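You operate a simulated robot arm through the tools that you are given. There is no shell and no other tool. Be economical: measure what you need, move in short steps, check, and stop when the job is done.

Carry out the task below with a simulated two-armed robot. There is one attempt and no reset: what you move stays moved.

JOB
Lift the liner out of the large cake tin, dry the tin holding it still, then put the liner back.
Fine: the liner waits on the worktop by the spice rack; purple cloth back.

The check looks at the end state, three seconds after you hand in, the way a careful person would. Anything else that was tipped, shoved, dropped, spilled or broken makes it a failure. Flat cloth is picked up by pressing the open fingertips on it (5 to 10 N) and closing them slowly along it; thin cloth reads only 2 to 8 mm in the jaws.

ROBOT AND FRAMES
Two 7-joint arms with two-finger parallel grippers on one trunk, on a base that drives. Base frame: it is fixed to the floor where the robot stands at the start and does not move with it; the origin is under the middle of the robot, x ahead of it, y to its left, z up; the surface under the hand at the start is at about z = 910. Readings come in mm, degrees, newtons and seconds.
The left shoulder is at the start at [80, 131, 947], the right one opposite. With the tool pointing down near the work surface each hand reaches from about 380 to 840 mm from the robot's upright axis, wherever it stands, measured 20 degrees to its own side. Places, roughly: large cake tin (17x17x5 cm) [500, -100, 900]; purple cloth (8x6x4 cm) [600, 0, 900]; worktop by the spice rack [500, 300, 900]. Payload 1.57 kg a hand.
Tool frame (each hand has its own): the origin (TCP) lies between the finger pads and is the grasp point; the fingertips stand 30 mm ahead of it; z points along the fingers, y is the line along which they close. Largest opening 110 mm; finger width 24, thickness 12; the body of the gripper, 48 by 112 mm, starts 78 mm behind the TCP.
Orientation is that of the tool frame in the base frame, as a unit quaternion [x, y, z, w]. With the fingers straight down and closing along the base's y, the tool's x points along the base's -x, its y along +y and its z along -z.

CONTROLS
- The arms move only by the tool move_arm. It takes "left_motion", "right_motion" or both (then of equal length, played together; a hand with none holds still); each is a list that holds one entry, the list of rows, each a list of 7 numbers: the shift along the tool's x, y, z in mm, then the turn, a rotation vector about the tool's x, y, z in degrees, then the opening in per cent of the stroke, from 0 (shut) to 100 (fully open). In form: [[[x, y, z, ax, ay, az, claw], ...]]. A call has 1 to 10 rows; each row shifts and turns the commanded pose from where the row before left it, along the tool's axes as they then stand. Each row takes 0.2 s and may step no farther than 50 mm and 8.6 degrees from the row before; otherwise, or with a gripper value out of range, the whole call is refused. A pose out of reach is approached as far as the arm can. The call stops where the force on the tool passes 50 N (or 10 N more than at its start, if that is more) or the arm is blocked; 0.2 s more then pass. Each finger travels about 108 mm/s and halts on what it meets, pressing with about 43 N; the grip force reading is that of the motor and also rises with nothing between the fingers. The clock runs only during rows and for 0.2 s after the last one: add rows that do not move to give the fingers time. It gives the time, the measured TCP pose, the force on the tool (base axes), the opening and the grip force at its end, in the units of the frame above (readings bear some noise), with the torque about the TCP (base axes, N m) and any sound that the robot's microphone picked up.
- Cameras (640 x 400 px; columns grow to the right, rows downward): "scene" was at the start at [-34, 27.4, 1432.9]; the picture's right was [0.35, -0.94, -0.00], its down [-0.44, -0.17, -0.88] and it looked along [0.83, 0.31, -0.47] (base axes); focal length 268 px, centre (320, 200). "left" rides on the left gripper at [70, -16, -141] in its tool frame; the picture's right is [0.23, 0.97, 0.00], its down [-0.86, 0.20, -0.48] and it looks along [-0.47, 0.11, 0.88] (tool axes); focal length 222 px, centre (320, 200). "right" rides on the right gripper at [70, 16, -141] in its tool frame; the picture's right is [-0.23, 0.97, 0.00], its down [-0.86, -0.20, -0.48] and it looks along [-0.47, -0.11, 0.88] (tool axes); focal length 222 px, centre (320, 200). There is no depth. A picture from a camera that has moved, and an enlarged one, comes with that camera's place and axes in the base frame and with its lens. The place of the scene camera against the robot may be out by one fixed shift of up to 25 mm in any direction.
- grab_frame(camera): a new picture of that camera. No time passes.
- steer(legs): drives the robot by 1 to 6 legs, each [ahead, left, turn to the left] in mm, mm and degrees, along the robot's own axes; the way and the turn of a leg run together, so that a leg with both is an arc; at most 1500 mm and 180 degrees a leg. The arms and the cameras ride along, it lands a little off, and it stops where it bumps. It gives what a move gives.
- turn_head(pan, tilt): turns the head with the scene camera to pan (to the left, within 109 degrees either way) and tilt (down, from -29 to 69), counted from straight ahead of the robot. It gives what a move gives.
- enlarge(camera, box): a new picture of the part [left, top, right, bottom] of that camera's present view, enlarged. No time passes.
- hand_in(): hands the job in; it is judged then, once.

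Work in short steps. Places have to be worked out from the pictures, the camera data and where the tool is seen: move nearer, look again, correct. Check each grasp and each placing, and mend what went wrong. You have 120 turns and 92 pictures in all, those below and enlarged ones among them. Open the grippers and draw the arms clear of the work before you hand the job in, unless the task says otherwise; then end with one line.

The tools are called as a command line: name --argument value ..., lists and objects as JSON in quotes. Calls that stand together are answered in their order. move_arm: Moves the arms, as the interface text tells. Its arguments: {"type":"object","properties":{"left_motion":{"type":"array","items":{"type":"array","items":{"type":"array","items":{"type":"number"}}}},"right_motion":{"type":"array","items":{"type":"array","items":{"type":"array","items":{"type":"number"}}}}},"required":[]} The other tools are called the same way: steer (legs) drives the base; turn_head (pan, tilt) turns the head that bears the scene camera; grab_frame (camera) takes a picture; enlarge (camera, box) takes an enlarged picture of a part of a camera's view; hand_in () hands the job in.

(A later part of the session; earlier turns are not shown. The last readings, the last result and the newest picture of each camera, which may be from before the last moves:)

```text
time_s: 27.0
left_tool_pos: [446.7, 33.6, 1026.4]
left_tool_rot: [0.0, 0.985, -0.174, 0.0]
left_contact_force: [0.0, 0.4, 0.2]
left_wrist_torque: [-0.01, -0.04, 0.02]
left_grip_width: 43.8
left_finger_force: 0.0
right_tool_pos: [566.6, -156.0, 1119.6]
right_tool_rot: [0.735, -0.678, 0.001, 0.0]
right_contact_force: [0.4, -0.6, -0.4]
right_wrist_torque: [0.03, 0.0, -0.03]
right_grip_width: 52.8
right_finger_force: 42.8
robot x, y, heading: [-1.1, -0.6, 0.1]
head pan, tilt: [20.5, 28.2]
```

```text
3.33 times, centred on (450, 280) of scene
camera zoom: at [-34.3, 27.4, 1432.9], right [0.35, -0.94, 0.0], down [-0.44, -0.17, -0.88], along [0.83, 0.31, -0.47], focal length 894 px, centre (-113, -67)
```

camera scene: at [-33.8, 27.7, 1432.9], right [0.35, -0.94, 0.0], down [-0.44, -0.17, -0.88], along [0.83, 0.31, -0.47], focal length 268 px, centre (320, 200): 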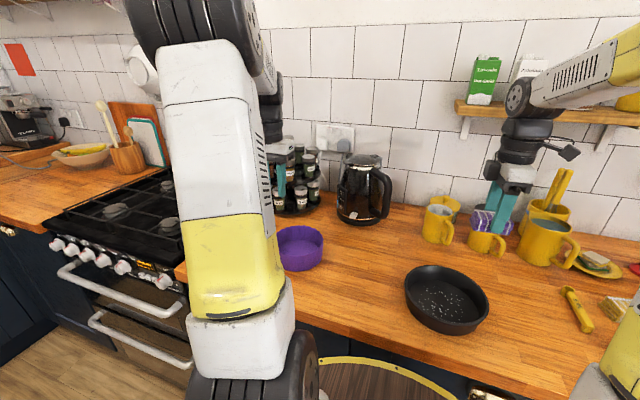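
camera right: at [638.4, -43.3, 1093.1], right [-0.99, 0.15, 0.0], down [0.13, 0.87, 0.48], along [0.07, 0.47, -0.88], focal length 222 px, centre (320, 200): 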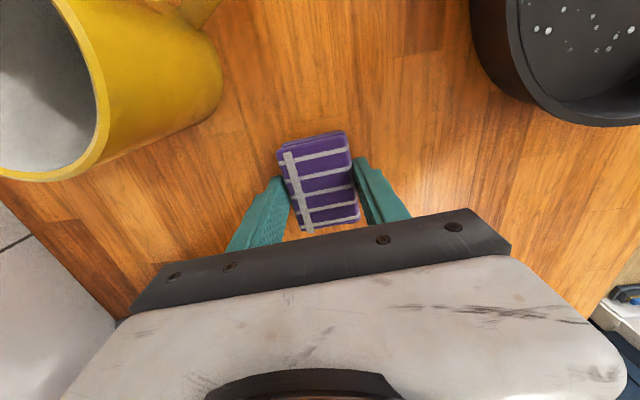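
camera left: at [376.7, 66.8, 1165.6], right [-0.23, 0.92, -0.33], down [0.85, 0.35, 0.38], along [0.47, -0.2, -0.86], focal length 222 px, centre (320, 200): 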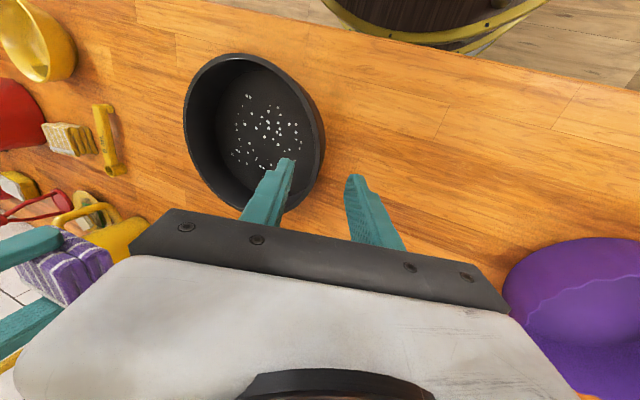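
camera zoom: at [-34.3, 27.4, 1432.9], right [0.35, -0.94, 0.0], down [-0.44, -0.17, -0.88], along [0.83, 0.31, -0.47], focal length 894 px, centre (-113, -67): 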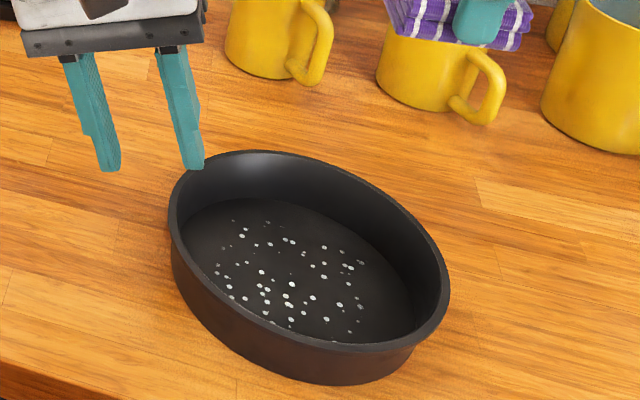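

Wall lies between the two fingers. I advance along the fingers and check.

move_arm --left_motion '[[[0, 1, 25, 0, 0, 0, 40], [0, 1, 20, 0, 0, 0, 40], [0, 1, 12, 0, 0, 0, 40]]]'

grab_frame --camera "left"

enlarge --camera "scene" --box '[370, 220, 530, 340]'

```text
time_s: 27.8
left_tool_pos: [446.8, 16.1, 972.2]
left_tool_rot: [-0.001, 0.985, -0.174, 0.001]
left_contact_force: [-0.2, -1.1, -0.6]
left_wrist_torque: [0.03, 0.0, 0.0]
left_grip_width: 43.9
left_finger_force: 0.1
right_tool_pos: [567.2, -155.3, 1118.5]
right_tool_rot: [0.735, -0.678, 0.0, 0.0]
right_contact_force: [0.5, -0.6, -1.1]
right_wrist_torque: [0.0, -0.02, 0.0]
right_grip_width: 52.5
right_finger_force: 42.8
robot x, y, heading: [0.8, 2.4, 0.2]
head pan, tilt: [20.5, 28.2]
```

```text
53 pictures are left
camera left: at [376.8, 49.0, 1110.6], right [-0.23, 0.92, -0.33], down [0.85, 0.35, 0.38], along [0.47, -0.2, -0.86], focal length 222 px, centre (320, 200)
```

left: 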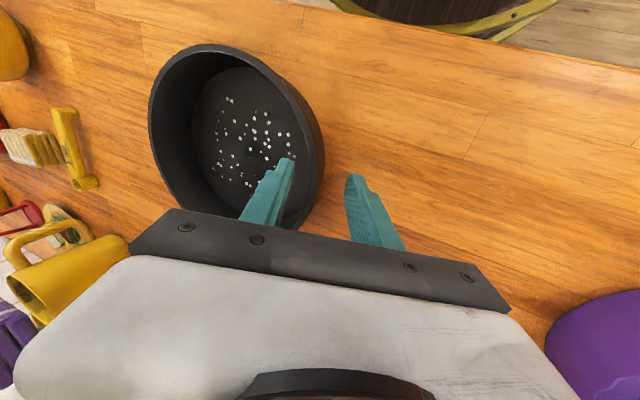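

```text
3.33 times, centred on (450, 280) of scene
camera zoom: at [-34.2, 27.4, 1432.9], right [0.35, -0.94, 0.0], down [-0.44, -0.17, -0.88], along [0.83, 0.31, -0.47], focal length 894 px, centre (-113, -67)
```

zoom: 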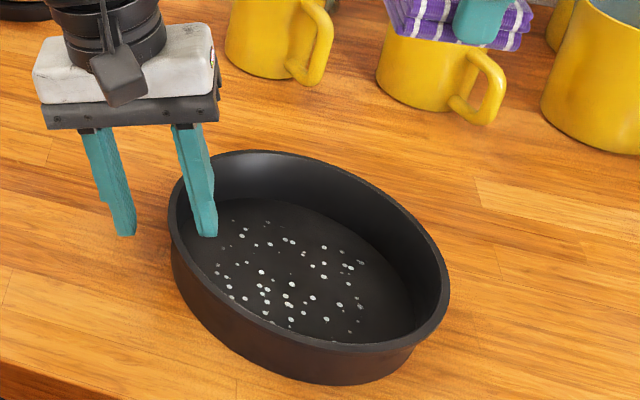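

Straddling the wall well. I close gently in stages, watching for side force.

move_arm --left_motion '[[[0, 0, 0, 0, 0, 0, 30], [0, 0, 0, 0, 0, 0, 22], [0, 0, 0, 0, 0, 0, 18], [0, 0, 0, 0, 0, 0, 15]]]'

enlarge --camera "scene" --box '[370, 220, 530, 340]'

```text
time_s: 28.8
left_tool_pos: [446.7, 15.8, 972.4]
left_tool_rot: [0.0, 0.985, -0.174, 0.0]
left_contact_force: [0.2, -1.5, 2.0]
left_wrist_torque: [0.0, -0.01, -0.02]
left_grip_width: 18.2
left_finger_force: 0.9
right_tool_pos: [566.0, -155.3, 1119.2]
right_tool_rot: [0.735, -0.678, 0.0, 0.001]
right_contact_force: [-0.9, 1.2, -0.7]
right_wrist_torque: [0.01, -0.01, -0.04]
right_grip_width: 52.9
right_finger_force: 43.3
robot x, y, heading: [1.4, -0.4, -0.1]
head pan, tilt: [20.5, 28.2]
```

```text
3.33 times, centred on (450, 280) of scene
camera zoom: at [-34.0, 27.3, 1432.9], right [0.35, -0.94, 0.0], down [-0.44, -0.17, -0.88], along [0.83, 0.31, -0.47], focal length 894 px, centre (-113, -67)
```

zoom: 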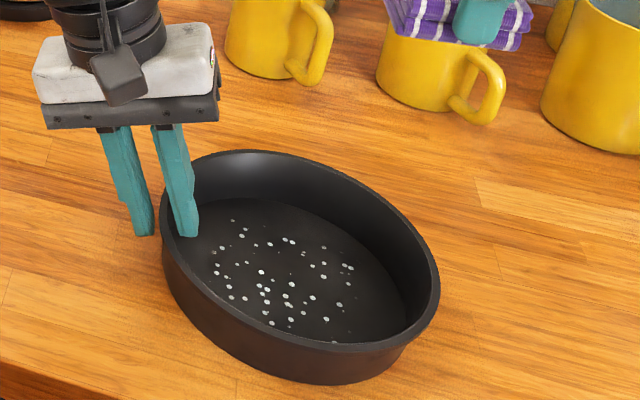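

Slight contact and the tin shifted a few mm; I close a little further for a light, definite grip.

move_arm --left_motion '[[[0, 0, 0, 0, 0, 0, 12], [0, 0, 0, 0, 0, 0, 9], [0, 0, 0, 0, 0, 0, 9]]]'

enlarge --camera "scene" --box '[370, 220, 530, 340]'

```text
time_s: 29.6
left_tool_pos: [445.6, 16.0, 972.6]
left_tool_rot: [0.0, 0.985, -0.173, 0.0]
left_contact_force: [-0.2, 0.8, -0.7]
left_wrist_torque: [0.06, 0.0, -0.02]
left_grip_width: 10.7
left_finger_force: 0.6
right_tool_pos: [566.2, -155.2, 1118.8]
right_tool_rot: [0.735, -0.678, 0.0, 0.001]
right_contact_force: [-0.3, 0.2, -0.5]
right_wrist_torque: [0.03, 0.02, 0.01]
right_grip_width: 52.7
right_finger_force: 42.8
robot x, y, heading: [-0.2, 1.5, -0.1]
head pan, tilt: [20.5, 28.2]
```

```text
3.33 times, centred on (450, 280) of scene
camera zoom: at [-34.1, 27.4, 1432.9], right [0.35, -0.94, 0.0], down [-0.44, -0.17, -0.88], along [0.83, 0.31, -0.47], focal length 894 px, centre (-113, -67)
```

zoom: 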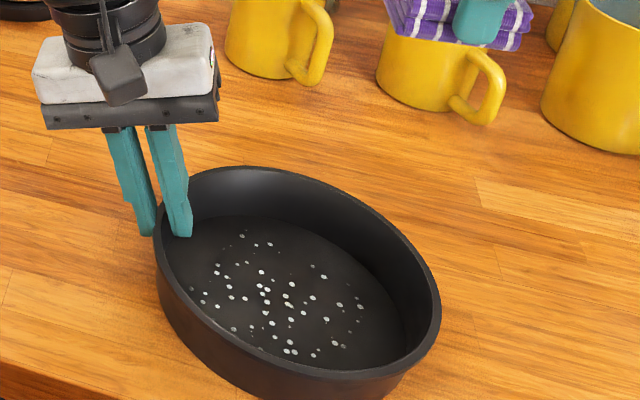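

The tin swings toward the robot as the fingers close, so the grip is off the radial line. I look from the left hand before doing more.

grab_frame --camera "left"

```text
49 pictures are left
camera left: at [376.7, 49.1, 1110.6], right [-0.23, 0.92, -0.33], down [0.86, 0.35, 0.38], along [0.47, -0.2, -0.86], focal length 222 px, centre (320, 200)
```

left: 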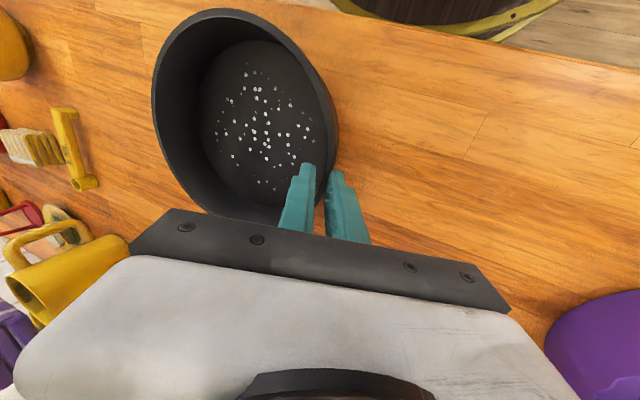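

Allowing for perspective the tin centre is now about [434, -65], nearly aligned with the fingers. I tighten further and see if it settles.

move_arm --left_motion '[[[0, 0, 0, 0, 0, 0, 7], [0, 0, 0, 0, 0, 0, 5], [0, 0, 0, 0, 0, 0, 5]]]'

enlarge --camera "scene" --box '[370, 220, 530, 340]'

```text
time_s: 30.4
left_tool_pos: [446.3, 15.8, 971.8]
left_tool_rot: [0.0, 0.985, -0.173, 0.0]
left_contact_force: [0.4, -0.4, -2.4]
left_wrist_torque: [0.24, 0.0, 0.03]
left_grip_width: 8.5
left_finger_force: 27.8
right_tool_pos: [567.5, -155.6, 1118.2]
right_tool_rot: [0.735, -0.678, 0.0, 0.0]
right_contact_force: [0.3, 0.6, 0.3]
right_wrist_torque: [-0.02, -0.01, 0.01]
right_grip_width: 52.7
right_finger_force: 43.9
robot x, y, heading: [-1.3, 0.6, -0.0]
head pan, tilt: [20.5, 28.2]
```

```text
3.33 times, centred on (450, 280) of scene
camera zoom: at [-34.0, 27.4, 1432.9], right [0.35, -0.94, 0.0], down [-0.44, -0.17, -0.88], along [0.83, 0.31, -0.47], focal length 894 px, centre (-113, -67)
```

zoom: 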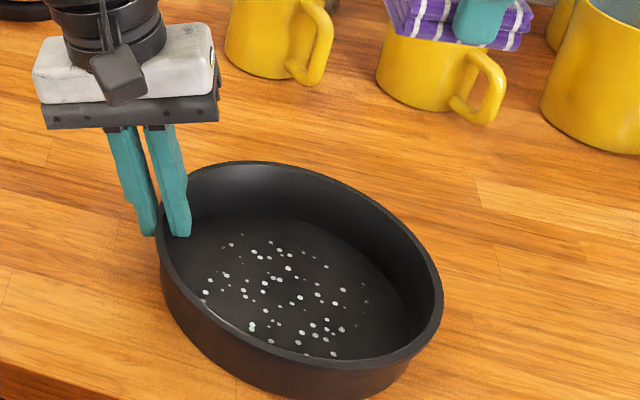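

Pinched now at 8.5 mm with 28 N, maybe lifting one side slightly. I relax to a light hold.

move_arm --left_motion '[[[0, 0, 0, 0, 0, 0, 6.8], [0, 0, 0, 0, 0, 0, 6.8]]]'

enlarge --camera "scene" --box '[370, 220, 530, 340]'

grab_frame --camera "left"

```text
time_s: 31.0
left_tool_pos: [445.9, 16.7, 971.8]
left_tool_rot: [0.0, 0.985, -0.173, -0.001]
left_contact_force: [-0.3, 0.7, -3.0]
left_wrist_torque: [0.24, -0.01, -0.01]
left_grip_width: 8.7
left_finger_force: 27.4
right_tool_pos: [566.7, -156.2, 1118.8]
right_tool_rot: [0.735, -0.678, 0.001, 0.0]
right_contact_force: [0.4, 0.2, -0.3]
right_wrist_torque: [0.01, 0.0, 0.02]
right_grip_width: 52.5
right_finger_force: 43.6
robot x, y, heading: [-2.1, -1.0, 0.2]
head pan, tilt: [20.5, 28.2]
```

```text
3.33 times, centred on (450, 280) of scene
camera zoom: at [-34.0, 27.4, 1432.9], right [0.35, -0.94, 0.0], down [-0.44, -0.17, -0.88], along [0.83, 0.31, -0.47], focal length 894 px, centre (-113, -67)
```

zoom: 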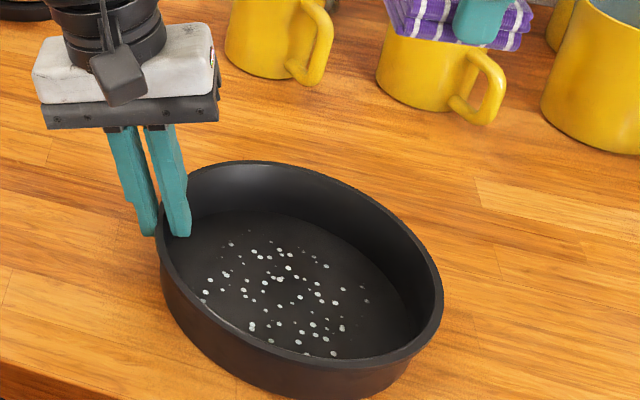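

```text
46 pictures are left
camera left: at [376.8, 49.0, 1110.7], right [-0.23, 0.92, -0.33], down [0.86, 0.35, 0.38], along [0.47, -0.2, -0.86], focal length 222 px, centre (320, 200)
```

left: 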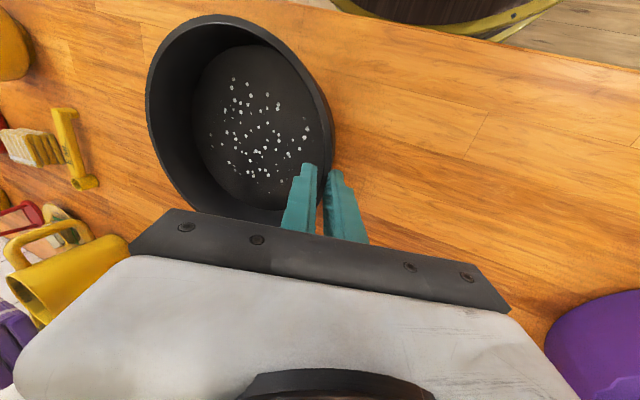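

Force -3 N and torque 0.24 Nm match the tin's whole weight: it's hanging from the grip by a hair. I lower the hand in 2 mm steps until the tin stands again.

move_arm --left_motion '[[[0, 0.7, 1.9, 0, 0, 0, 6.8]]]'

move_arm --left_motion '[[[0, 0.7, 1.9, 0, 0, 0, 6.8]]]'

```text
time_s: 31.4
left_tool_pos: [444.4, 15.9, 972.8]
left_tool_rot: [0.0, 0.985, -0.175, 0.002]
left_contact_force: [-3.2, 5.9, 26.0]
left_wrist_torque: [0.17, 0.3, -0.04]
left_grip_width: 8.5
left_finger_force: 27.0
right_tool_pos: [566.0, -154.7, 1119.3]
right_tool_rot: [0.735, -0.678, 0.0, 0.0]
right_contact_force: [0.5, -0.1, 0.2]
right_wrist_torque: [0.01, 0.01, -0.02]
right_grip_width: 52.7
right_finger_force: 43.3
robot x, y, heading: [0.3, -0.7, 0.0]
head pan, tilt: [20.5, 28.2]
```

```text
time_s: 31.8
left_tool_pos: [445.4, 16.3, 966.2]
left_tool_rot: [-0.001, 0.985, -0.173, -0.001]
left_contact_force: [0.2, 0.9, -1.5]
left_wrist_torque: [0.22, -0.03, 0.01]
left_grip_width: 10.5
left_finger_force: 19.1
right_tool_pos: [566.7, -155.5, 1119.3]
right_tool_rot: [0.734, -0.679, 0.001, 0.0]
right_contact_force: [-0.2, -0.8, -0.2]
right_wrist_torque: [0.01, -0.01, 0.02]
right_grip_width: 52.8
right_finger_force: 42.8
robot x, y, heading: [1.8, 0.1, -0.2]
head pan, tilt: [20.5, 28.2]
```

It touched down (26 N) and then slid 4 mm deeper in the fingers. I look at it.

enlarge --camera "scene" --box '[370, 220, 530, 340]'

grab_frame --camera "left"

```text
3.33 times, centred on (450, 280) of scene
camera zoom: at [-34.1, 27.3, 1432.9], right [0.35, -0.94, 0.0], down [-0.44, -0.17, -0.88], along [0.83, 0.31, -0.47], focal length 894 px, centre (-113, -67)
```

zoom: 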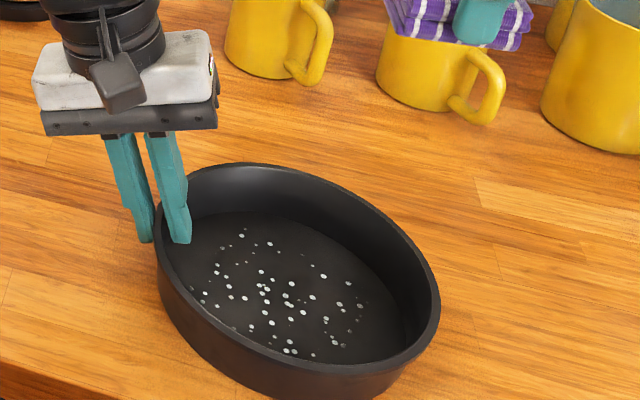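

```text
44 pictures are left
camera left: at [376.0, 48.7, 1105.8], right [-0.23, 0.92, -0.33], down [0.86, 0.35, 0.38], along [0.46, -0.2, -0.86], focal length 222 px, centre (320, 200)
```

left: 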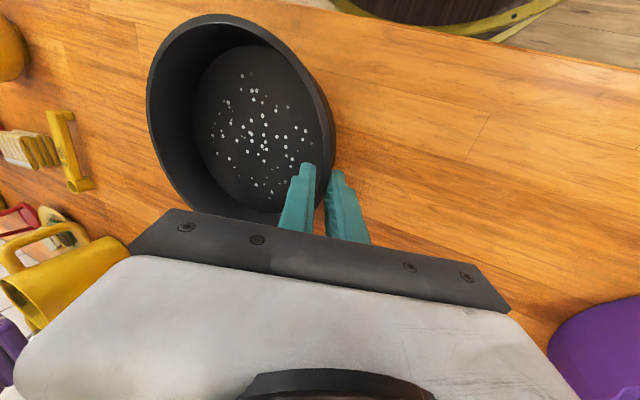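

Tin stands upright and held; centre ≈ [434, -75]. I bring the cloth over its middle, still high, and check clearance to the left hand.

move_arm --right_motion '[[[-21.8, 31.6, 0, 0, 0, 0, 0], [-21.8, 31.6, 0, 0, 0, 0, 0], [-21.8, 31.6, 0, 0, 0, 0, 0], [-21.8, 31.6, 0, 0, 0, 0, 0], [0, 0, 40, 0, 0, 0, 0]]]'

grab_frame --camera "right"

grab_frame --camera "scene"

```text
time_s: 33.0
left_tool_pos: [444.2, 15.1, 968.7]
left_tool_rot: [-0.001, 0.985, -0.174, 0.0]
left_contact_force: [-0.6, -2.7, 1.0]
left_wrist_torque: [-0.06, -0.02, 0.0]
left_grip_width: 8.2
left_finger_force: 0.5
right_tool_pos: [433.6, -78.3, 1079.3]
right_tool_rot: [0.735, -0.678, 0.0, 0.0]
right_contact_force: [-0.3, -0.2, -0.2]
right_wrist_torque: [0.0, 0.01, -0.01]
right_grip_width: 52.6
right_finger_force: 43.2
robot x, y, heading: [-2.6, 0.3, 0.3]
head pan, tilt: [20.5, 28.2]
```

```text
43 pictures are left
camera right: at [424.2, -149.4, 1222.3], right [-0.99, 0.15, 0.0], down [0.13, 0.87, 0.48], along [0.07, 0.47, -0.88], focal length 222 px, centre (320, 200)
```

right: 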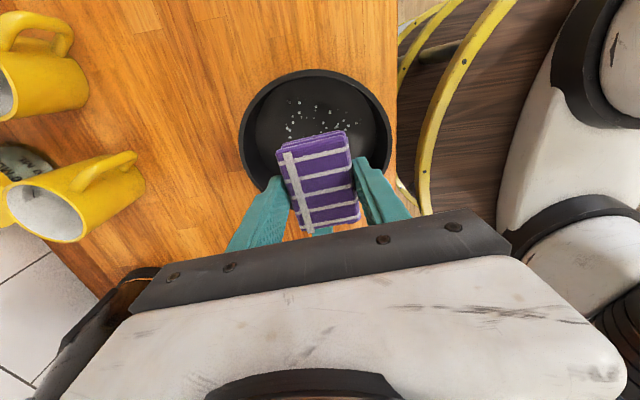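

```text
42 pictures are left
camera scene: at [-34.2, 27.4, 1432.9], right [0.35, -0.94, 0.0], down [-0.44, -0.17, -0.88], along [0.83, 0.31, -0.47], focal length 268 px, centre (320, 200)
```

scene: 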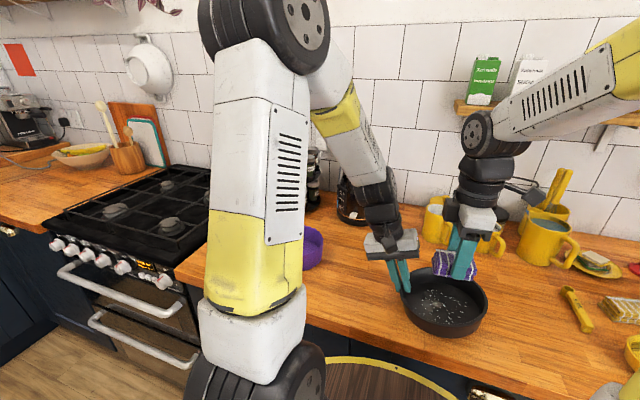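

Good clearance. Tin centre ≈ [440, -74]. The left hold reads light, so I firm it a bit first.

move_arm --left_motion '[[[0, 0, 0, 0, 0, 0, 6], [0, 0, 0, 0, 0, 0, 5], [0, 0, 0, 0, 0, 0, 5]]]' --right_motion '[[[-3, -6, 0, 0, 0, 0, 0], [0, 0, 0, 0, 0, 0, 0], [0, 0, 0, 0, 0, 0, 0]]]'

```text
time_s: 33.8
left_tool_pos: [446.3, 15.3, 968.7]
left_tool_rot: [-0.001, 0.985, -0.173, 0.001]
left_contact_force: [1.0, 1.8, 0.9]
left_wrist_torque: [0.26, -0.01, 0.0]
left_grip_width: 9.0
left_finger_force: 27.6
right_tool_pos: [441.6, -76.4, 1079.9]
right_tool_rot: [0.735, -0.678, 0.0, 0.0]
right_contact_force: [-0.5, -0.8, 0.7]
right_wrist_torque: [0.01, 0.0, 0.01]
right_grip_width: 52.8
right_finger_force: 43.3
robot x, y, heading: [-2.9, 2.2, -0.1]
head pan, tilt: [20.5, 28.2]
```

Firmly held (28 N). Now lower the cloth into the tin to just above the floor.

move_arm --right_motion '[[[0, 0, 40, 0, 0, 0, 0], [0, 0, 40, 0, 0, 0, 0], [0, 0, 25, 0, 0, 0, 0], [0, 0, 12, 0, 0, 0, 0]]]'

move_arm --right_motion '[[[0, 0, 3, 0, 0, 0, 0], [0, 0, 2, 0, 0, 0, 0]]]'

```text
time_s: 34.8
left_tool_pos: [445.8, 15.8, 967.8]
left_tool_rot: [0.0, 0.985, -0.174, -0.001]
left_contact_force: [0.7, 1.6, 2.1]
left_wrist_torque: [0.22, -0.05, 0.01]
left_grip_width: 8.6
left_finger_force: 27.1
right_tool_pos: [440.0, -75.2, 961.4]
right_tool_rot: [0.735, -0.678, 0.0, 0.0]
right_contact_force: [0.0, 0.0, 0.3]
right_wrist_torque: [-0.02, 0.0, 0.02]
right_grip_width: 53.0
right_finger_force: 43.4
robot x, y, heading: [-0.7, 0.1, -0.1]
head pan, tilt: [20.5, 28.2]
```

```text
time_s: 35.4
left_tool_pos: [445.9, 14.8, 967.9]
left_tool_rot: [0.001, 0.985, -0.174, 0.0]
left_contact_force: [0.0, -5.1, 0.7]
left_wrist_torque: [0.4, -0.11, -0.05]
left_grip_width: 8.8
left_finger_force: 27.4
right_tool_pos: [440.5, -74.2, 957.1]
right_tool_rot: [0.735, -0.678, 0.001, -0.001]
right_contact_force: [1.6, 2.3, 4.0]
right_wrist_torque: [-0.11, 0.1, 0.02]
right_grip_width: 52.9
right_finger_force: 42.9
robot x, y, heading: [-3.8, -0.8, 0.0]
head pan, tilt: [20.5, 28.2]
```

Contact, 4 N at TCP z 957. I press slightly and wipe the -y half of the floor in short strokes.

move_arm --right_motion '[[[0, 0, 1, 0, 0, 0, 0], [14, 0, 0, 0, 0, 0, 0], [12, 0, 0, 0, 0, 0, 0], [0, 14, 0, 0, 0, 0, 0], [0, -14, 0, 0, 0, 0, 0], [0, -14, 0, 0, 0, 0, 0], [-12, -8, 0, 0, 0, 0, 0], [-14, -7, 0, 0, 0, 0, 0], [0, 15, 0, 0, 0, 0, 0], [0, 14, 0, 0, 0, 0, 0]]]'

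enlarge --camera "scene" --box '[370, 220, 530, 340]'

```text
time_s: 37.6
left_tool_pos: [446.2, 16.3, 968.8]
left_tool_rot: [0.0, 0.985, -0.173, 0.0]
left_contact_force: [-1.7, 2.5, 12.2]
left_wrist_torque: [0.31, -0.1, -0.04]
left_grip_width: 8.5
left_finger_force: 27.6
right_tool_pos: [440.6, -76.3, 955.4]
right_tool_rot: [0.735, -0.678, 0.0, 0.0]
right_contact_force: [0.2, -0.4, 0.1]
right_wrist_torque: [-0.06, 0.02, 0.04]
right_grip_width: 53.0
right_finger_force: 43.2
robot x, y, heading: [0.7, 1.2, 0.0]
head pan, tilt: [20.5, 28.2]
```

```text
3.33 times, centred on (450, 280) of scene
camera zoom: at [-34.4, 27.5, 1432.9], right [0.35, -0.94, 0.0], down [-0.44, -0.17, -0.88], along [0.83, 0.31, -0.47], focal length 894 px, centre (-113, -67)
```

zoom: 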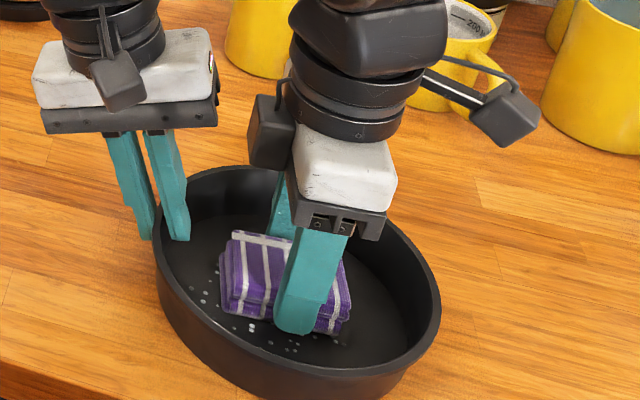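

Wiped droplets are gone; those toward the robot and the left remain. I press 1.5 mm more and wipe those parts.

move_arm --right_motion '[[[0, 0, 1.5, 0, 0, 0, 0], [0, 15, 0, 0, 0, 0, 0], [0, 15, 0, 0, 0, 0, 0], [12, -7, 0, 0, 0, 0, 0], [-12, 7, 0, 0, 0, 0, 0], [-12, -5, 0, 0, 0, 0, 0], [-8, -8, 0, 0, 0, 0, 0], [0, -15, 0, 0, 0, 0, 0], [0, -15, 0, 0, 0, 0, 0], [14, 10, 0, 0, 0, 0, 0]]]'

enlarge --camera "scene" --box '[370, 220, 530, 340]'

grab_frame --camera "left"

```text
time_s: 39.8
left_tool_pos: [447.1, 14.7, 968.5]
left_tool_rot: [0.0, 0.985, -0.173, 0.0]
left_contact_force: [1.8, 2.8, 10.0]
left_wrist_torque: [0.51, -0.15, 0.01]
left_grip_width: 8.4
left_finger_force: 27.2
right_tool_pos: [443.8, -68.9, 955.1]
right_tool_rot: [0.734, -0.679, 0.001, -0.001]
right_contact_force: [0.5, -0.3, 2.1]
right_wrist_torque: [-0.08, 0.01, 0.0]
right_grip_width: 52.9
right_finger_force: 43.1
robot x, y, heading: [-1.7, -0.4, -0.0]
head pan, tilt: [20.5, 28.2]
```

```text
3.33 times, centred on (450, 280) of scene
camera zoom: at [-34.2, 27.6, 1432.9], right [0.35, -0.94, 0.0], down [-0.44, -0.17, -0.88], along [0.83, 0.31, -0.47], focal length 894 px, centre (-113, -67)
```

zoom: 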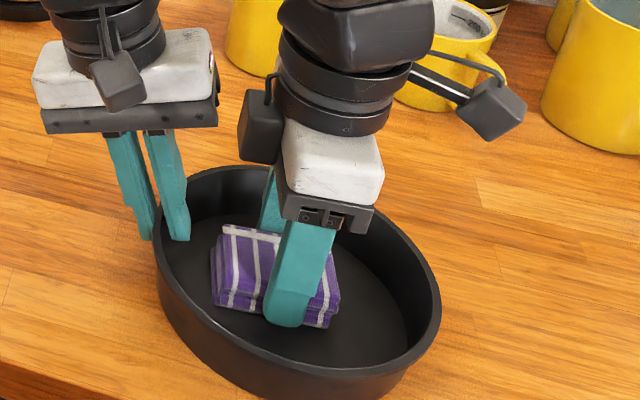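

```text
39 pictures are left
camera left: at [376.5, 49.2, 1106.7], right [-0.23, 0.92, -0.33], down [0.85, 0.35, 0.38], along [0.47, -0.2, -0.86], focal length 222 px, centre (320, 200)
```

left: 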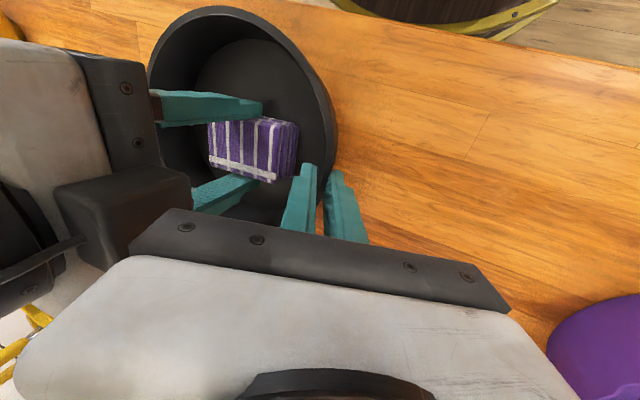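

No droplets left in view. One more pass over the far (+x) side, then lift the cloth and inspect.

move_arm --right_motion '[[[0, -14, 0.5, 0, 0, 0, 0], [0, -11, 0, 0, 0, 0, 0], [-10, 3, 0, 0, 0, 0, 0], [15, -3, 0, 0, 0, 0, 0], [12, 2, 0, 0, 0, 0, 0], [-12, 23, 0, 0, 0, 0, 0], [0, 0, -20, 0, 0, 0, 0], [0, 0, -40, 0, 0, 0, 0], [0, 0, -50, 0, 0, 0, 0], [0, 0, -50, 0, 0, 0, 0]]]'

enlarge --camera "scene" --box '[370, 220, 530, 340]'

grab_frame --camera "left"

```text
time_s: 42.0
left_tool_pos: [444.7, 15.4, 967.9]
left_tool_rot: [0.0, 0.985, -0.174, 0.0]
left_contact_force: [-2.0, 4.0, 8.5]
left_wrist_torque: [0.3, 0.05, -0.04]
left_grip_width: 8.3
left_finger_force: 27.5
right_tool_pos: [444.0, -72.0, 1113.1]
right_tool_rot: [0.735, -0.678, 0.0, 0.0]
right_contact_force: [1.3, 0.0, 0.4]
right_wrist_torque: [0.0, 0.03, -0.03]
right_grip_width: 52.9
right_finger_force: 42.7
robot x, y, heading: [1.0, 1.0, -0.1]
head pan, tilt: [20.5, 28.2]
```

```text
3.33 times, centred on (450, 280) of scene
camera zoom: at [-34.1, 27.6, 1432.9], right [0.35, -0.94, 0.0], down [-0.44, -0.17, -0.88], along [0.83, 0.31, -0.47], focal length 894 px, centre (-113, -67)
```

zoom: 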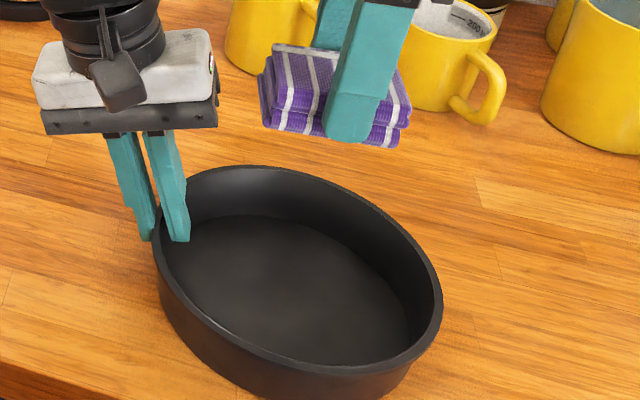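

```text
37 pictures are left
camera left: at [376.2, 49.0, 1106.6], right [-0.23, 0.92, -0.33], down [0.86, 0.35, 0.38], along [0.46, -0.2, -0.86], focal length 222 px, centre (320, 200)
```

left: 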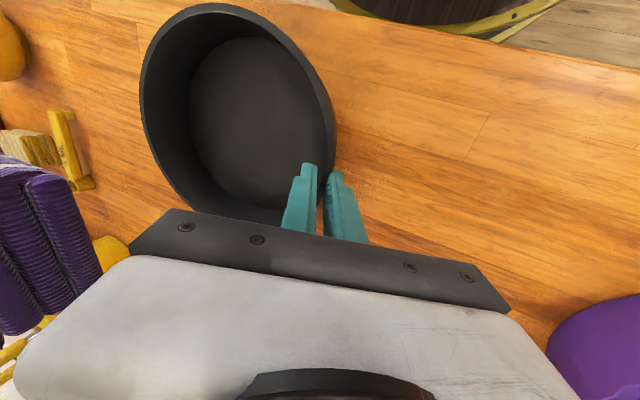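

The tin is dry. Next the cloth goes back to its grasp pose [648, 28, 950].

move_arm --right_motion '[[[-13.9, -35.2, 0, 0, 0, 0, 0], [-13.9, -35.2, 0, 0, 0, 0, 0], [-13.9, -35.2, 0, 0, 0, 0, 0], [-13.9, -35.2, 0, 0, 0, 0, 0], [-13.9, -35.2, 0, 0, 0, 0, 0], [-13.9, -35.2, 0, 0, 0, 0, 0], [0, 0, 40, 0, 0, 0, 0], [0, 0, 40, 0, 0, 0, 0], [0, 0, 40, 0, 0, 0, 0], [0, 0, 34, 0, 0, 0, 0]]]'

grab_frame --camera "scene"

```text
time_s: 44.2
left_tool_pos: [446.4, 15.9, 968.7]
left_tool_rot: [0.0, 0.985, -0.174, 0.0]
left_contact_force: [0.7, 0.3, 0.8]
left_wrist_torque: [0.28, 0.06, 0.0]
left_grip_width: 6.5
left_finger_force: 23.5
right_tool_pos: [645.0, 26.2, 959.8]
right_tool_rot: [0.735, -0.678, 0.0, 0.0]
right_contact_force: [-0.8, -0.3, -0.2]
right_wrist_torque: [-0.02, -0.02, 0.01]
right_grip_width: 52.6
right_finger_force: 43.1
robot x, y, heading: [-3.6, -0.1, -0.1]
head pan, tilt: [20.5, 28.2]
```

```text
36 pictures are left
camera scene: at [-34.1, 27.4, 1432.9], right [0.35, -0.94, 0.0], down [-0.44, -0.17, -0.88], along [0.83, 0.31, -0.47], focal length 268 px, centre (320, 200)
```

scene: 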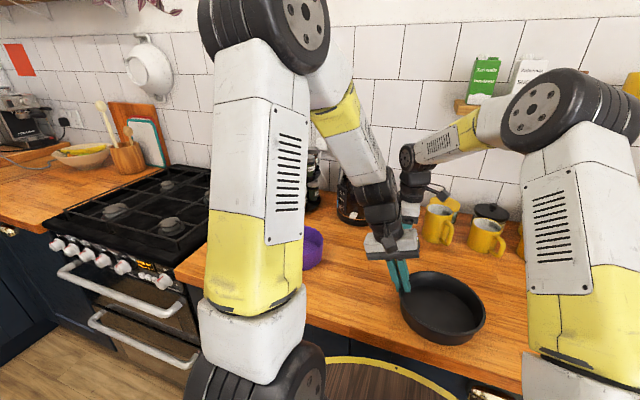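

On target within 3 mm; I trim and lower to the worktop.

move_arm --right_motion '[[[-2, -2.5, 4, 0, 0, 0, 0], [0, 0, 4, 0, 0, 0, 0], [0, 0, 1.5, 0, 0, 0, 0]]]'

```text
time_s: 45.0
left_tool_pos: [445.3, 15.8, 967.7]
left_tool_rot: [0.0, 0.985, -0.174, 0.0]
left_contact_force: [-0.5, -1.0, 1.4]
left_wrist_torque: [0.18, 0.06, 0.03]
left_grip_width: 6.7
left_finger_force: 11.5
right_tool_pos: [649.8, 28.2, 950.7]
right_tool_rot: [0.735, -0.678, 0.0, 0.0]
right_contact_force: [-0.2, 0.1, 0.3]
right_wrist_torque: [-0.01, 0.02, -0.01]
right_grip_width: 52.6
right_finger_force: 42.8
robot x, y, heading: [2.3, -1.5, 0.3]
head pan, tilt: [20.5, 28.2]
```

No contact yet; I go down in 1 mm steps until the cloth touches.

move_arm --right_motion '[[[0, 0, 1, 0, 0, 0, 0], [0, 0, 0.5, 0, 0, 0, 0]]]'

grab_frame --camera "right"

```text
time_s: 45.6
left_tool_pos: [446.1, 15.8, 968.2]
left_tool_rot: [0.0, 0.985, -0.174, -0.001]
left_contact_force: [0.4, 0.4, 0.1]
left_wrist_torque: [0.05, -0.08, -0.05]
left_grip_width: 6.7
left_finger_force: 5.5
right_tool_pos: [648.0, 28.3, 948.5]
right_tool_rot: [0.734, -0.679, 0.0, -0.001]
right_contact_force: [-0.8, 0.9, 6.6]
right_wrist_torque: [0.3, 0.13, 0.04]
right_grip_width: 52.7
right_finger_force: 43.2
robot x, y, heading: [-1.4, 2.8, -0.2]
head pan, tilt: [20.5, 28.2]
```

```text
35 pictures are left
camera right: at [638.7, -42.7, 1092.7], right [-0.99, 0.15, 0.0], down [0.13, 0.87, 0.48], along [0.07, 0.47, -0.88], focal length 222 px, centre (320, 200)
```

right: 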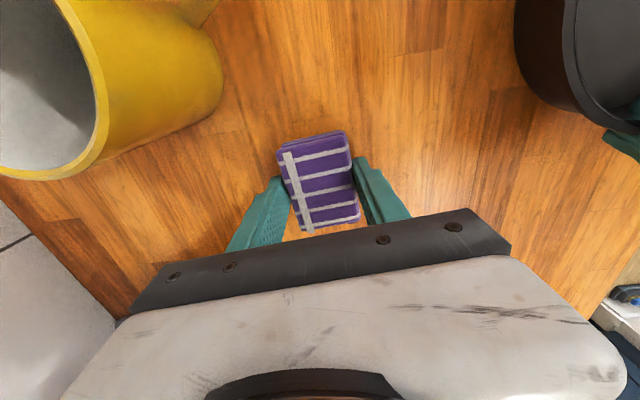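

The cloth touches (6.6 N) in the same place as at the start. I open, rise and withdraw the right hand to the right.

move_arm --right_motion '[[[0, 0, -0.5, 0, 0, 0, 45], [0, 0, 0, 0, 0, 0, 55], [0, 0, 0, 0, 0, 0, 68], [0, 0, -15, 0, 0, 0, 68], [0, 0, -40, 0, 0, 0, 68], [0, 0, -45, 0, 0, 0, 68], [0, 0, -45, 0, 0, 0, 68], [0, 0, -45, 0, 0, 0, 68]]]'

grab_frame --camera "right"

```text
time_s: 47.4
left_tool_pos: [445.4, 15.6, 969.0]
left_tool_rot: [0.0, 0.985, -0.174, -0.001]
left_contact_force: [-0.1, 1.6, 0.3]
left_wrist_torque: [0.35, 0.09, -0.08]
left_grip_width: 6.0
left_finger_force: 23.3
right_tool_pos: [649.9, 30.2, 1140.7]
right_tool_rot: [0.735, -0.678, -0.001, 0.0]
right_contact_force: [0.7, -0.1, 0.3]
right_wrist_torque: [0.03, 0.03, 0.0]
right_grip_width: 74.8
right_finger_force: 0.0
robot x, y, heading: [-1.4, 2.0, -0.0]
head pan, tilt: [20.5, 28.2]
```

```text
34 pictures are left
camera right: at [640.2, -41.1, 1284.3], right [-0.99, 0.15, 0.0], down [0.13, 0.87, 0.48], along [0.07, 0.47, -0.88], focal length 222 px, centre (320, 200)
```

right: 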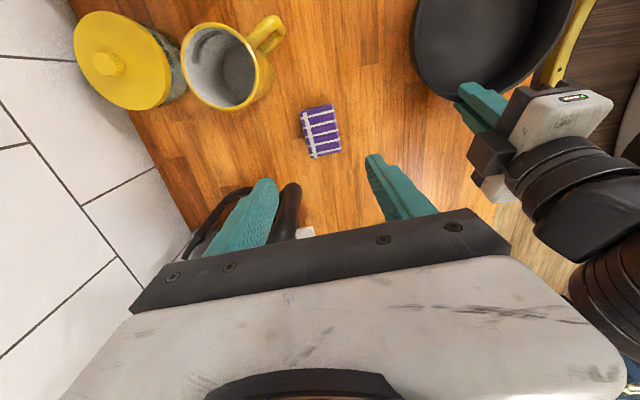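

Cloth is back where it was. I withdraw the right hand to the right, then slide the tin (still held) back the ~40 mm it had crept toward the robot.

move_arm --right_motion '[[[45, 0, -5, 0, 0, 0, 68], [45, 0, -5, 0, 0, 0, 68], [45, 0, -5, 0, 0, 0, 68], [45, 0, -5, 0, 0, 0, 68], [45, 0, -5, 0, 0, 0, 68], [45, 0, -5, 0, 0, 0, 68], [45, 0, -5, 0, 0, 0, 68]]]'

move_arm --left_motion '[[[0, -0.7, -1.9, 0, 0, 0, 5], [-9.5, -2.6, 0.9, 0, 0, 0, 5], [-9.5, -2.6, 0.9, 0, 0, 0, 5], [-9.5, -2.6, 0.9, 0, 0, 0, 5], [-9.5, -2.6, 0.9, 0, 0, 0, 5], [0, 0.5, 1.4, 0, 0, 0, 5]]]'

grab_frame --camera "scene"

grab_frame --camera "left"

```text
time_s: 49.0
left_tool_pos: [446.4, 15.9, 967.3]
left_tool_rot: [0.0, 0.985, -0.173, 0.0]
left_contact_force: [-0.6, -1.0, 0.0]
left_wrist_torque: [-0.03, -0.04, 0.03]
left_grip_width: 6.3
left_finger_force: 0.5
right_tool_pos: [674.5, -285.3, 1174.5]
right_tool_rot: [0.735, -0.678, 0.0, 0.001]
right_contact_force: [-0.1, 0.9, 0.1]
right_wrist_torque: [-0.06, 0.01, 0.02]
right_grip_width: 74.5
right_finger_force: 0.1
robot x, y, heading: [0.6, -0.8, 0.2]
head pan, tilt: [20.5, 28.2]
```

```text
time_s: 50.4
left_tool_pos: [485.3, 5.7, 968.9]
left_tool_rot: [0.001, 0.985, -0.173, -0.001]
left_contact_force: [0.5, -1.5, 0.8]
left_wrist_torque: [0.06, 0.01, -0.05]
left_grip_width: 6.8
left_finger_force: 5.7
right_tool_pos: [675.1, -286.5, 1174.5]
right_tool_rot: [0.735, -0.678, -0.001, 0.0]
right_contact_force: [0.1, -0.2, 0.0]
right_wrist_torque: [0.0, -0.02, 0.01]
right_grip_width: 74.9
right_finger_force: 0.1
robot x, y, heading: [-1.7, 4.7, 0.1]
head pan, tilt: [20.5, 28.2]
```

```text
33 pictures are left
camera scene: at [-34.1, 27.3, 1432.9], right [0.35, -0.94, 0.0], down [-0.44, -0.17, -0.88], along [0.83, 0.31, -0.47], focal length 268 px, centre (320, 200)
```

scene: 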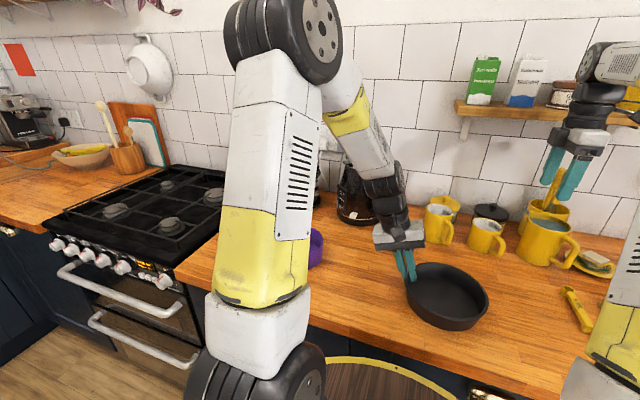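

```text
32 pictures are left
camera left: at [415.8, 37.8, 1107.2], right [-0.23, 0.92, -0.33], down [0.85, 0.35, 0.38], along [0.47, -0.2, -0.86], focal length 222 px, centre (320, 200)
```

left: 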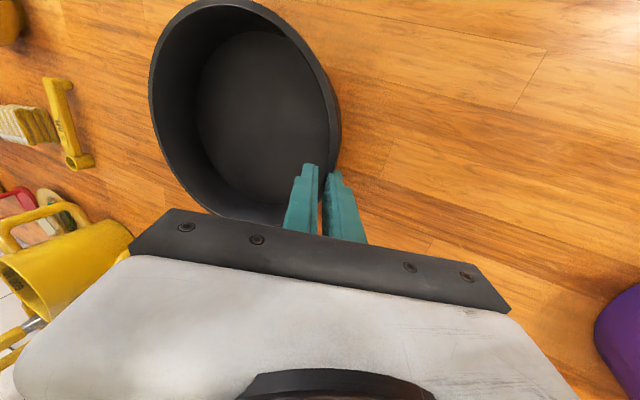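

The tin is back at its starting place (columns 405–489). I release it and pull the left hand back along its fingers.

move_arm --left_motion '[[[0, 0, 0, 0, 0, 0, 10], [0, 0, 0, 0, 0, 0, 18], [0, 0, 0, 0, 0, 0, 28], [0, 0, -30, 0, 0, 0, 28], [0, 0, -40, 0, 0, 0, 28], [0, 0, -40, 0, 0, 0, 28], [0, 0, -40, -6.7, 0, 0, 28], [0, 0, 0, -6.7, 0, 0, 28], [0, 0, 0, -6.6, 0, 0, 28]]]'

grab_frame --camera "left"

grab_frame --camera "scene"

```text
time_s: 52.4
left_tool_pos: [485.6, 55.0, 1110.2]
left_tool_rot: [0.001, 1.0, 0.001, 0.001]
left_contact_force: [-0.4, 0.1, 0.0]
left_wrist_torque: [-0.02, -0.01, 0.02]
left_grip_width: 31.0
left_finger_force: 0.0
right_tool_pos: [674.9, -286.4, 1174.1]
right_tool_rot: [0.735, -0.678, 0.0, 0.0]
right_contact_force: [0.2, 1.0, -0.1]
right_wrist_torque: [-0.02, -0.02, -0.01]
right_grip_width: 74.8
right_finger_force: 0.1
robot x, y, heading: [0.0, 2.1, -0.2]
head pan, tilt: [20.5, 28.2]
```

```text
31 pictures are left
camera left: at [416.0, 39.3, 1251.2], right [-0.23, 0.97, 0.0], down [0.86, 0.2, 0.48], along [0.47, 0.11, -0.88], focal length 222 px, centre (320, 200)
```

left: 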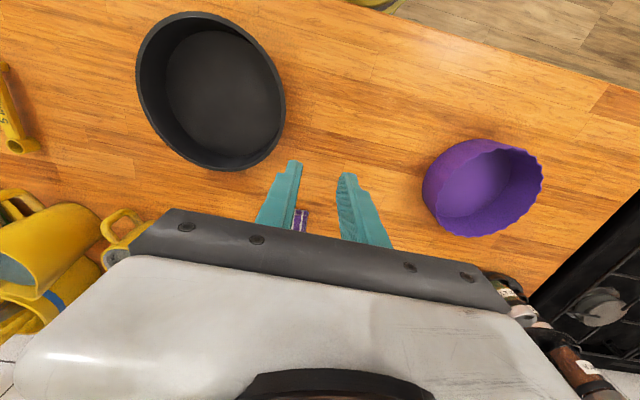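

```text
30 pictures are left
camera scene: at [-34.1, 27.5, 1432.9], right [0.35, -0.94, 0.0], down [-0.44, -0.17, -0.88], along [0.83, 0.31, -0.47], focal length 268 px, centre (320, 200)
```

scene: 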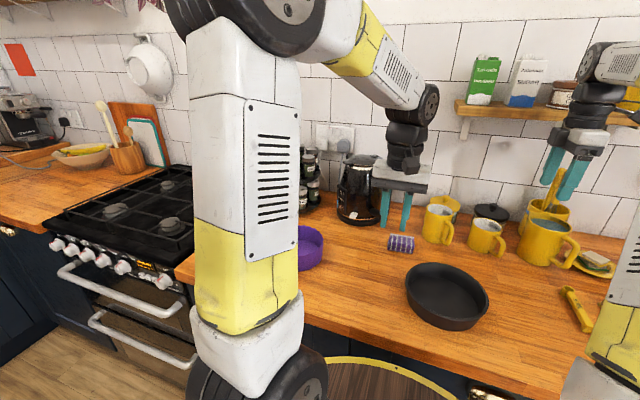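

All is clean and the tin sits at its original place. The left hand returns over the liner to the earlier grasp pose [517, 379].

move_arm --left_motion '[[[-4, 40.5, 0, 0, 0, 0, 30], [-4, 40.5, 0, 0, 0, 0, 30], [-4, 40.5, 0, 0, 0, 0, 30], [-4, 40.5, 0, 0, 0, 0, 30], [-4, 40.5, 0, 0, 0, 0, 30], [-4, 40.5, 0, 0, 0, 0, 30], [-4, 40.5, 0, 0, 0, 0, 30], [-4, 40.5, 0, 0, 0, 0, 30], [0, 0, 18, 0, 0, 0, 30]]]'

grab_frame --camera "left"

```text
time_s: 54.4
left_tool_pos: [518.1, 381.6, 1090.9]
left_tool_rot: [0.0, 1.0, 0.0, 0.0]
left_contact_force: [0.1, 0.5, -0.1]
left_wrist_torque: [0.01, 0.02, 0.02]
left_grip_width: 32.9
left_finger_force: 0.0
right_tool_pos: [673.4, -285.6, 1175.1]
right_tool_rot: [0.735, -0.678, 0.001, 0.0]
right_contact_force: [-0.1, -0.1, 0.1]
right_wrist_torque: [-0.01, -0.02, -0.02]
right_grip_width: 74.9
right_finger_force: 0.1
robot x, y, heading: [3.7, 1.0, 0.2]
head pan, tilt: [20.5, 28.2]
```

```text
29 pictures are left
camera left: at [448.2, 364.8, 1231.6], right [-0.23, 0.97, 0.0], down [0.86, 0.2, 0.48], along [0.47, 0.11, -0.88], focal length 222 px, centre (320, 200)
```

left: 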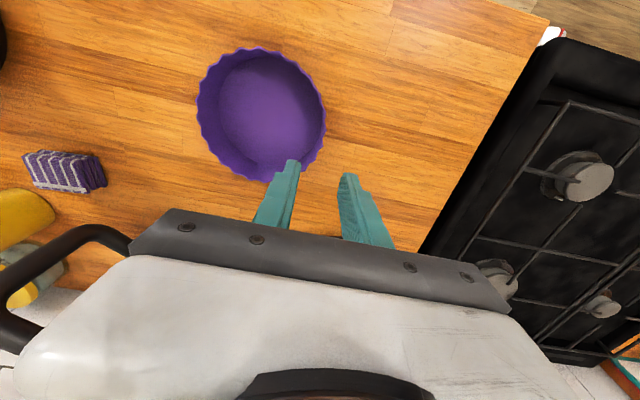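

The liner is unmoved. I trim 2 mm in y, go down to TCP z ≈ 991 and close slowly.

move_arm --left_motion '[[[0, -2.5, 40, 0, 0, 0, 30], [0, 0, 40, 0, 0, 0, 30], [0, 0, 15, 0, 0, 0, 30], [0, 0, 4, 0, 0, 0, 30], [0, 0, 0, 0, 0, 0, 20], [0, 0, 0, 0, 0, 0, 12], [0, 0, 0, 0, 0, 0, 6], [0, 0, 0, 0, 0, 0, 0], [0, 0, 0, 0, 0, 0, 0]]]'

grab_frame --camera "left"

```text
time_s: 56.4
left_tool_pos: [518.5, 377.0, 991.4]
left_tool_rot: [-0.001, 1.0, 0.0, 0.0]
left_contact_force: [-0.1, 0.3, 0.2]
left_wrist_torque: [-0.07, 0.04, -0.09]
left_grip_width: 5.1
left_finger_force: 25.2
right_tool_pos: [675.9, -285.4, 1175.4]
right_tool_rot: [0.735, -0.678, 0.0, 0.0]
right_contact_force: [-0.2, -0.9, 0.3]
right_wrist_torque: [-0.02, 0.0, 0.0]
right_grip_width: 74.8
right_finger_force: 0.0
robot x, y, heading: [0.2, -4.4, 0.1]
head pan, tilt: [20.5, 28.2]
```

```text
28 pictures are left
camera left: at [448.7, 360.9, 1133.3], right [-0.23, 0.97, 0.0], down [0.86, 0.2, 0.48], along [0.47, 0.11, -0.88], focal length 222 px, centre (320, 200)
```

left: 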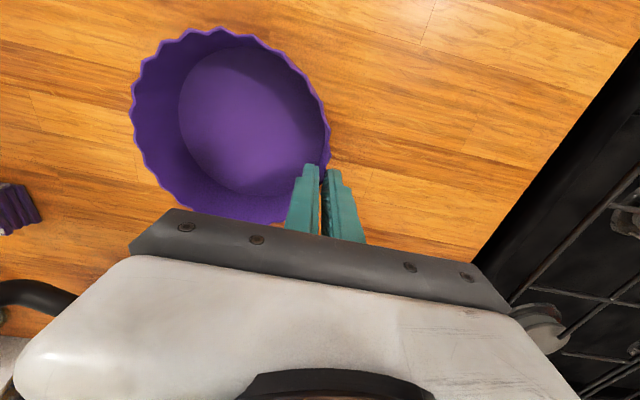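

Same grip as before (5 mm). I lift and carry the liner to above the tin.

move_arm --left_motion '[[[0, 0, -15, 0, 0, 0, 0], [0, 0, -35, 0, 0, 0, 0], [0, 0, -40, 0, 0, 0, 0], [0, 0, -37, 0, 0, 0, 0]]]'

move_arm --left_motion '[[[2.6, -39.4, 0, 0, 0, 0, 0], [2.6, -39.4, 0, 0, 0, 0, 0], [2.6, -39.4, 0, 0, 0, 0, 0], [2.6, -39.4, 0, 0, 0, 0, 0], [2.6, -39.4, 0, 0, 0, 0, 0], [2.6, -39.4, 0, 0, 0, 0, 0], [2.6, -39.4, 0, 0, 0, 0, 0], [2.6, -39.4, 0, 0, 0, 0, 0], [2.6, -39.4, 0, 0, 0, 0, 0], [2.6, -39.4, 0, 0, 0, 0, 0]]]'

grab_frame --camera "left"

grab_frame --camera "scene"

grab_frame --camera "right"

```text
time_s: 57.4
left_tool_pos: [519.2, 377.1, 1121.6]
left_tool_rot: [0.0, 1.0, 0.0, 0.0]
left_contact_force: [-0.2, 0.0, -0.7]
left_wrist_torque: [0.06, 0.02, -0.02]
left_grip_width: 5.7
left_finger_force: 25.5
right_tool_pos: [675.1, -285.9, 1174.1]
right_tool_rot: [0.735, -0.678, -0.001, 0.0]
right_contact_force: [-0.2, 1.0, -0.2]
right_wrist_torque: [-0.02, 0.03, 0.01]
right_grip_width: 74.8
right_finger_force: 0.1
robot x, y, heading: [-0.8, 0.5, 0.1]
head pan, tilt: [20.5, 28.2]
```

```text
time_s: 59.6
left_tool_pos: [491.6, -17.7, 1122.1]
left_tool_rot: [0.0, 1.0, 0.0, 0.0]
left_contact_force: [-0.2, 0.9, -1.2]
left_wrist_torque: [0.03, -0.03, 0.0]
left_grip_width: 5.1
left_finger_force: 25.3
right_tool_pos: [673.8, -285.7, 1174.2]
right_tool_rot: [0.735, -0.678, 0.0, 0.0]
right_contact_force: [-0.5, 0.2, 0.4]
right_wrist_torque: [-0.03, -0.02, -0.01]
right_grip_width: 74.6
right_finger_force: 0.1
robot x, y, heading: [0.1, -0.9, 0.1]
head pan, tilt: [20.5, 28.2]
```

```text
27 pictures are left
camera left: at [421.8, -33.6, 1263.3], right [-0.23, 0.97, 0.0], down [0.85, 0.2, 0.48], along [0.47, 0.11, -0.88], focal length 222 px, centre (320, 200)
```

left: 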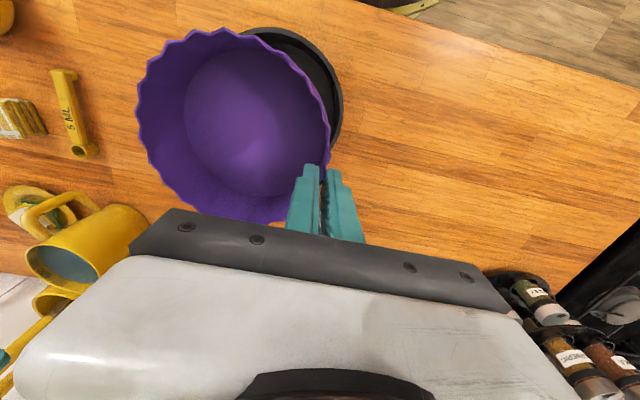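

```text
26 pictures are left
camera scene: at [-34.1, 27.7, 1432.9], right [0.35, -0.94, 0.0], down [-0.44, -0.17, -0.88], along [0.83, 0.31, -0.47], focal length 268 px, centre (320, 200)
```

scene: 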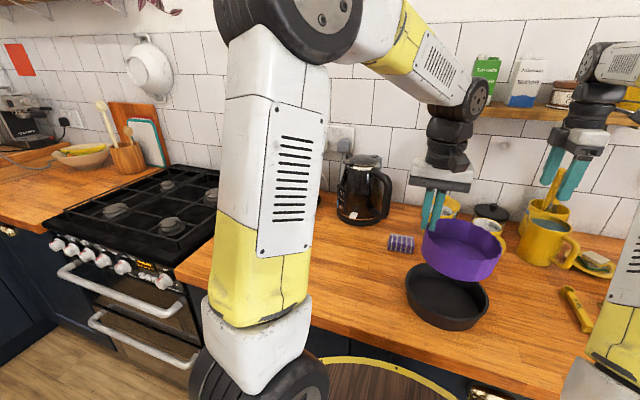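

```text
25 pictures are left
camera right: at [664.5, -356.3, 1317.8], right [-0.99, 0.15, 0.0], down [0.13, 0.87, 0.48], along [0.07, 0.47, -0.88], focal length 222 px, centre (320, 200)
```

right: 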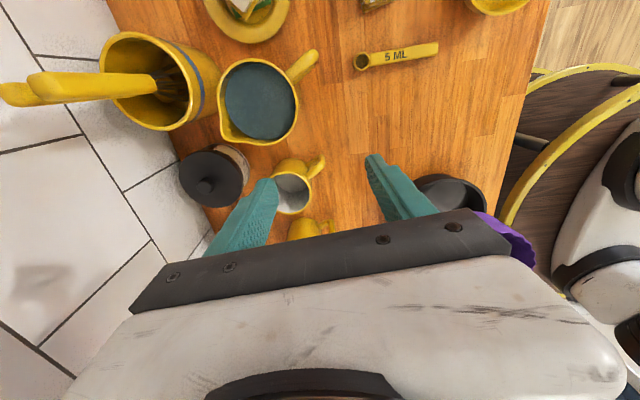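

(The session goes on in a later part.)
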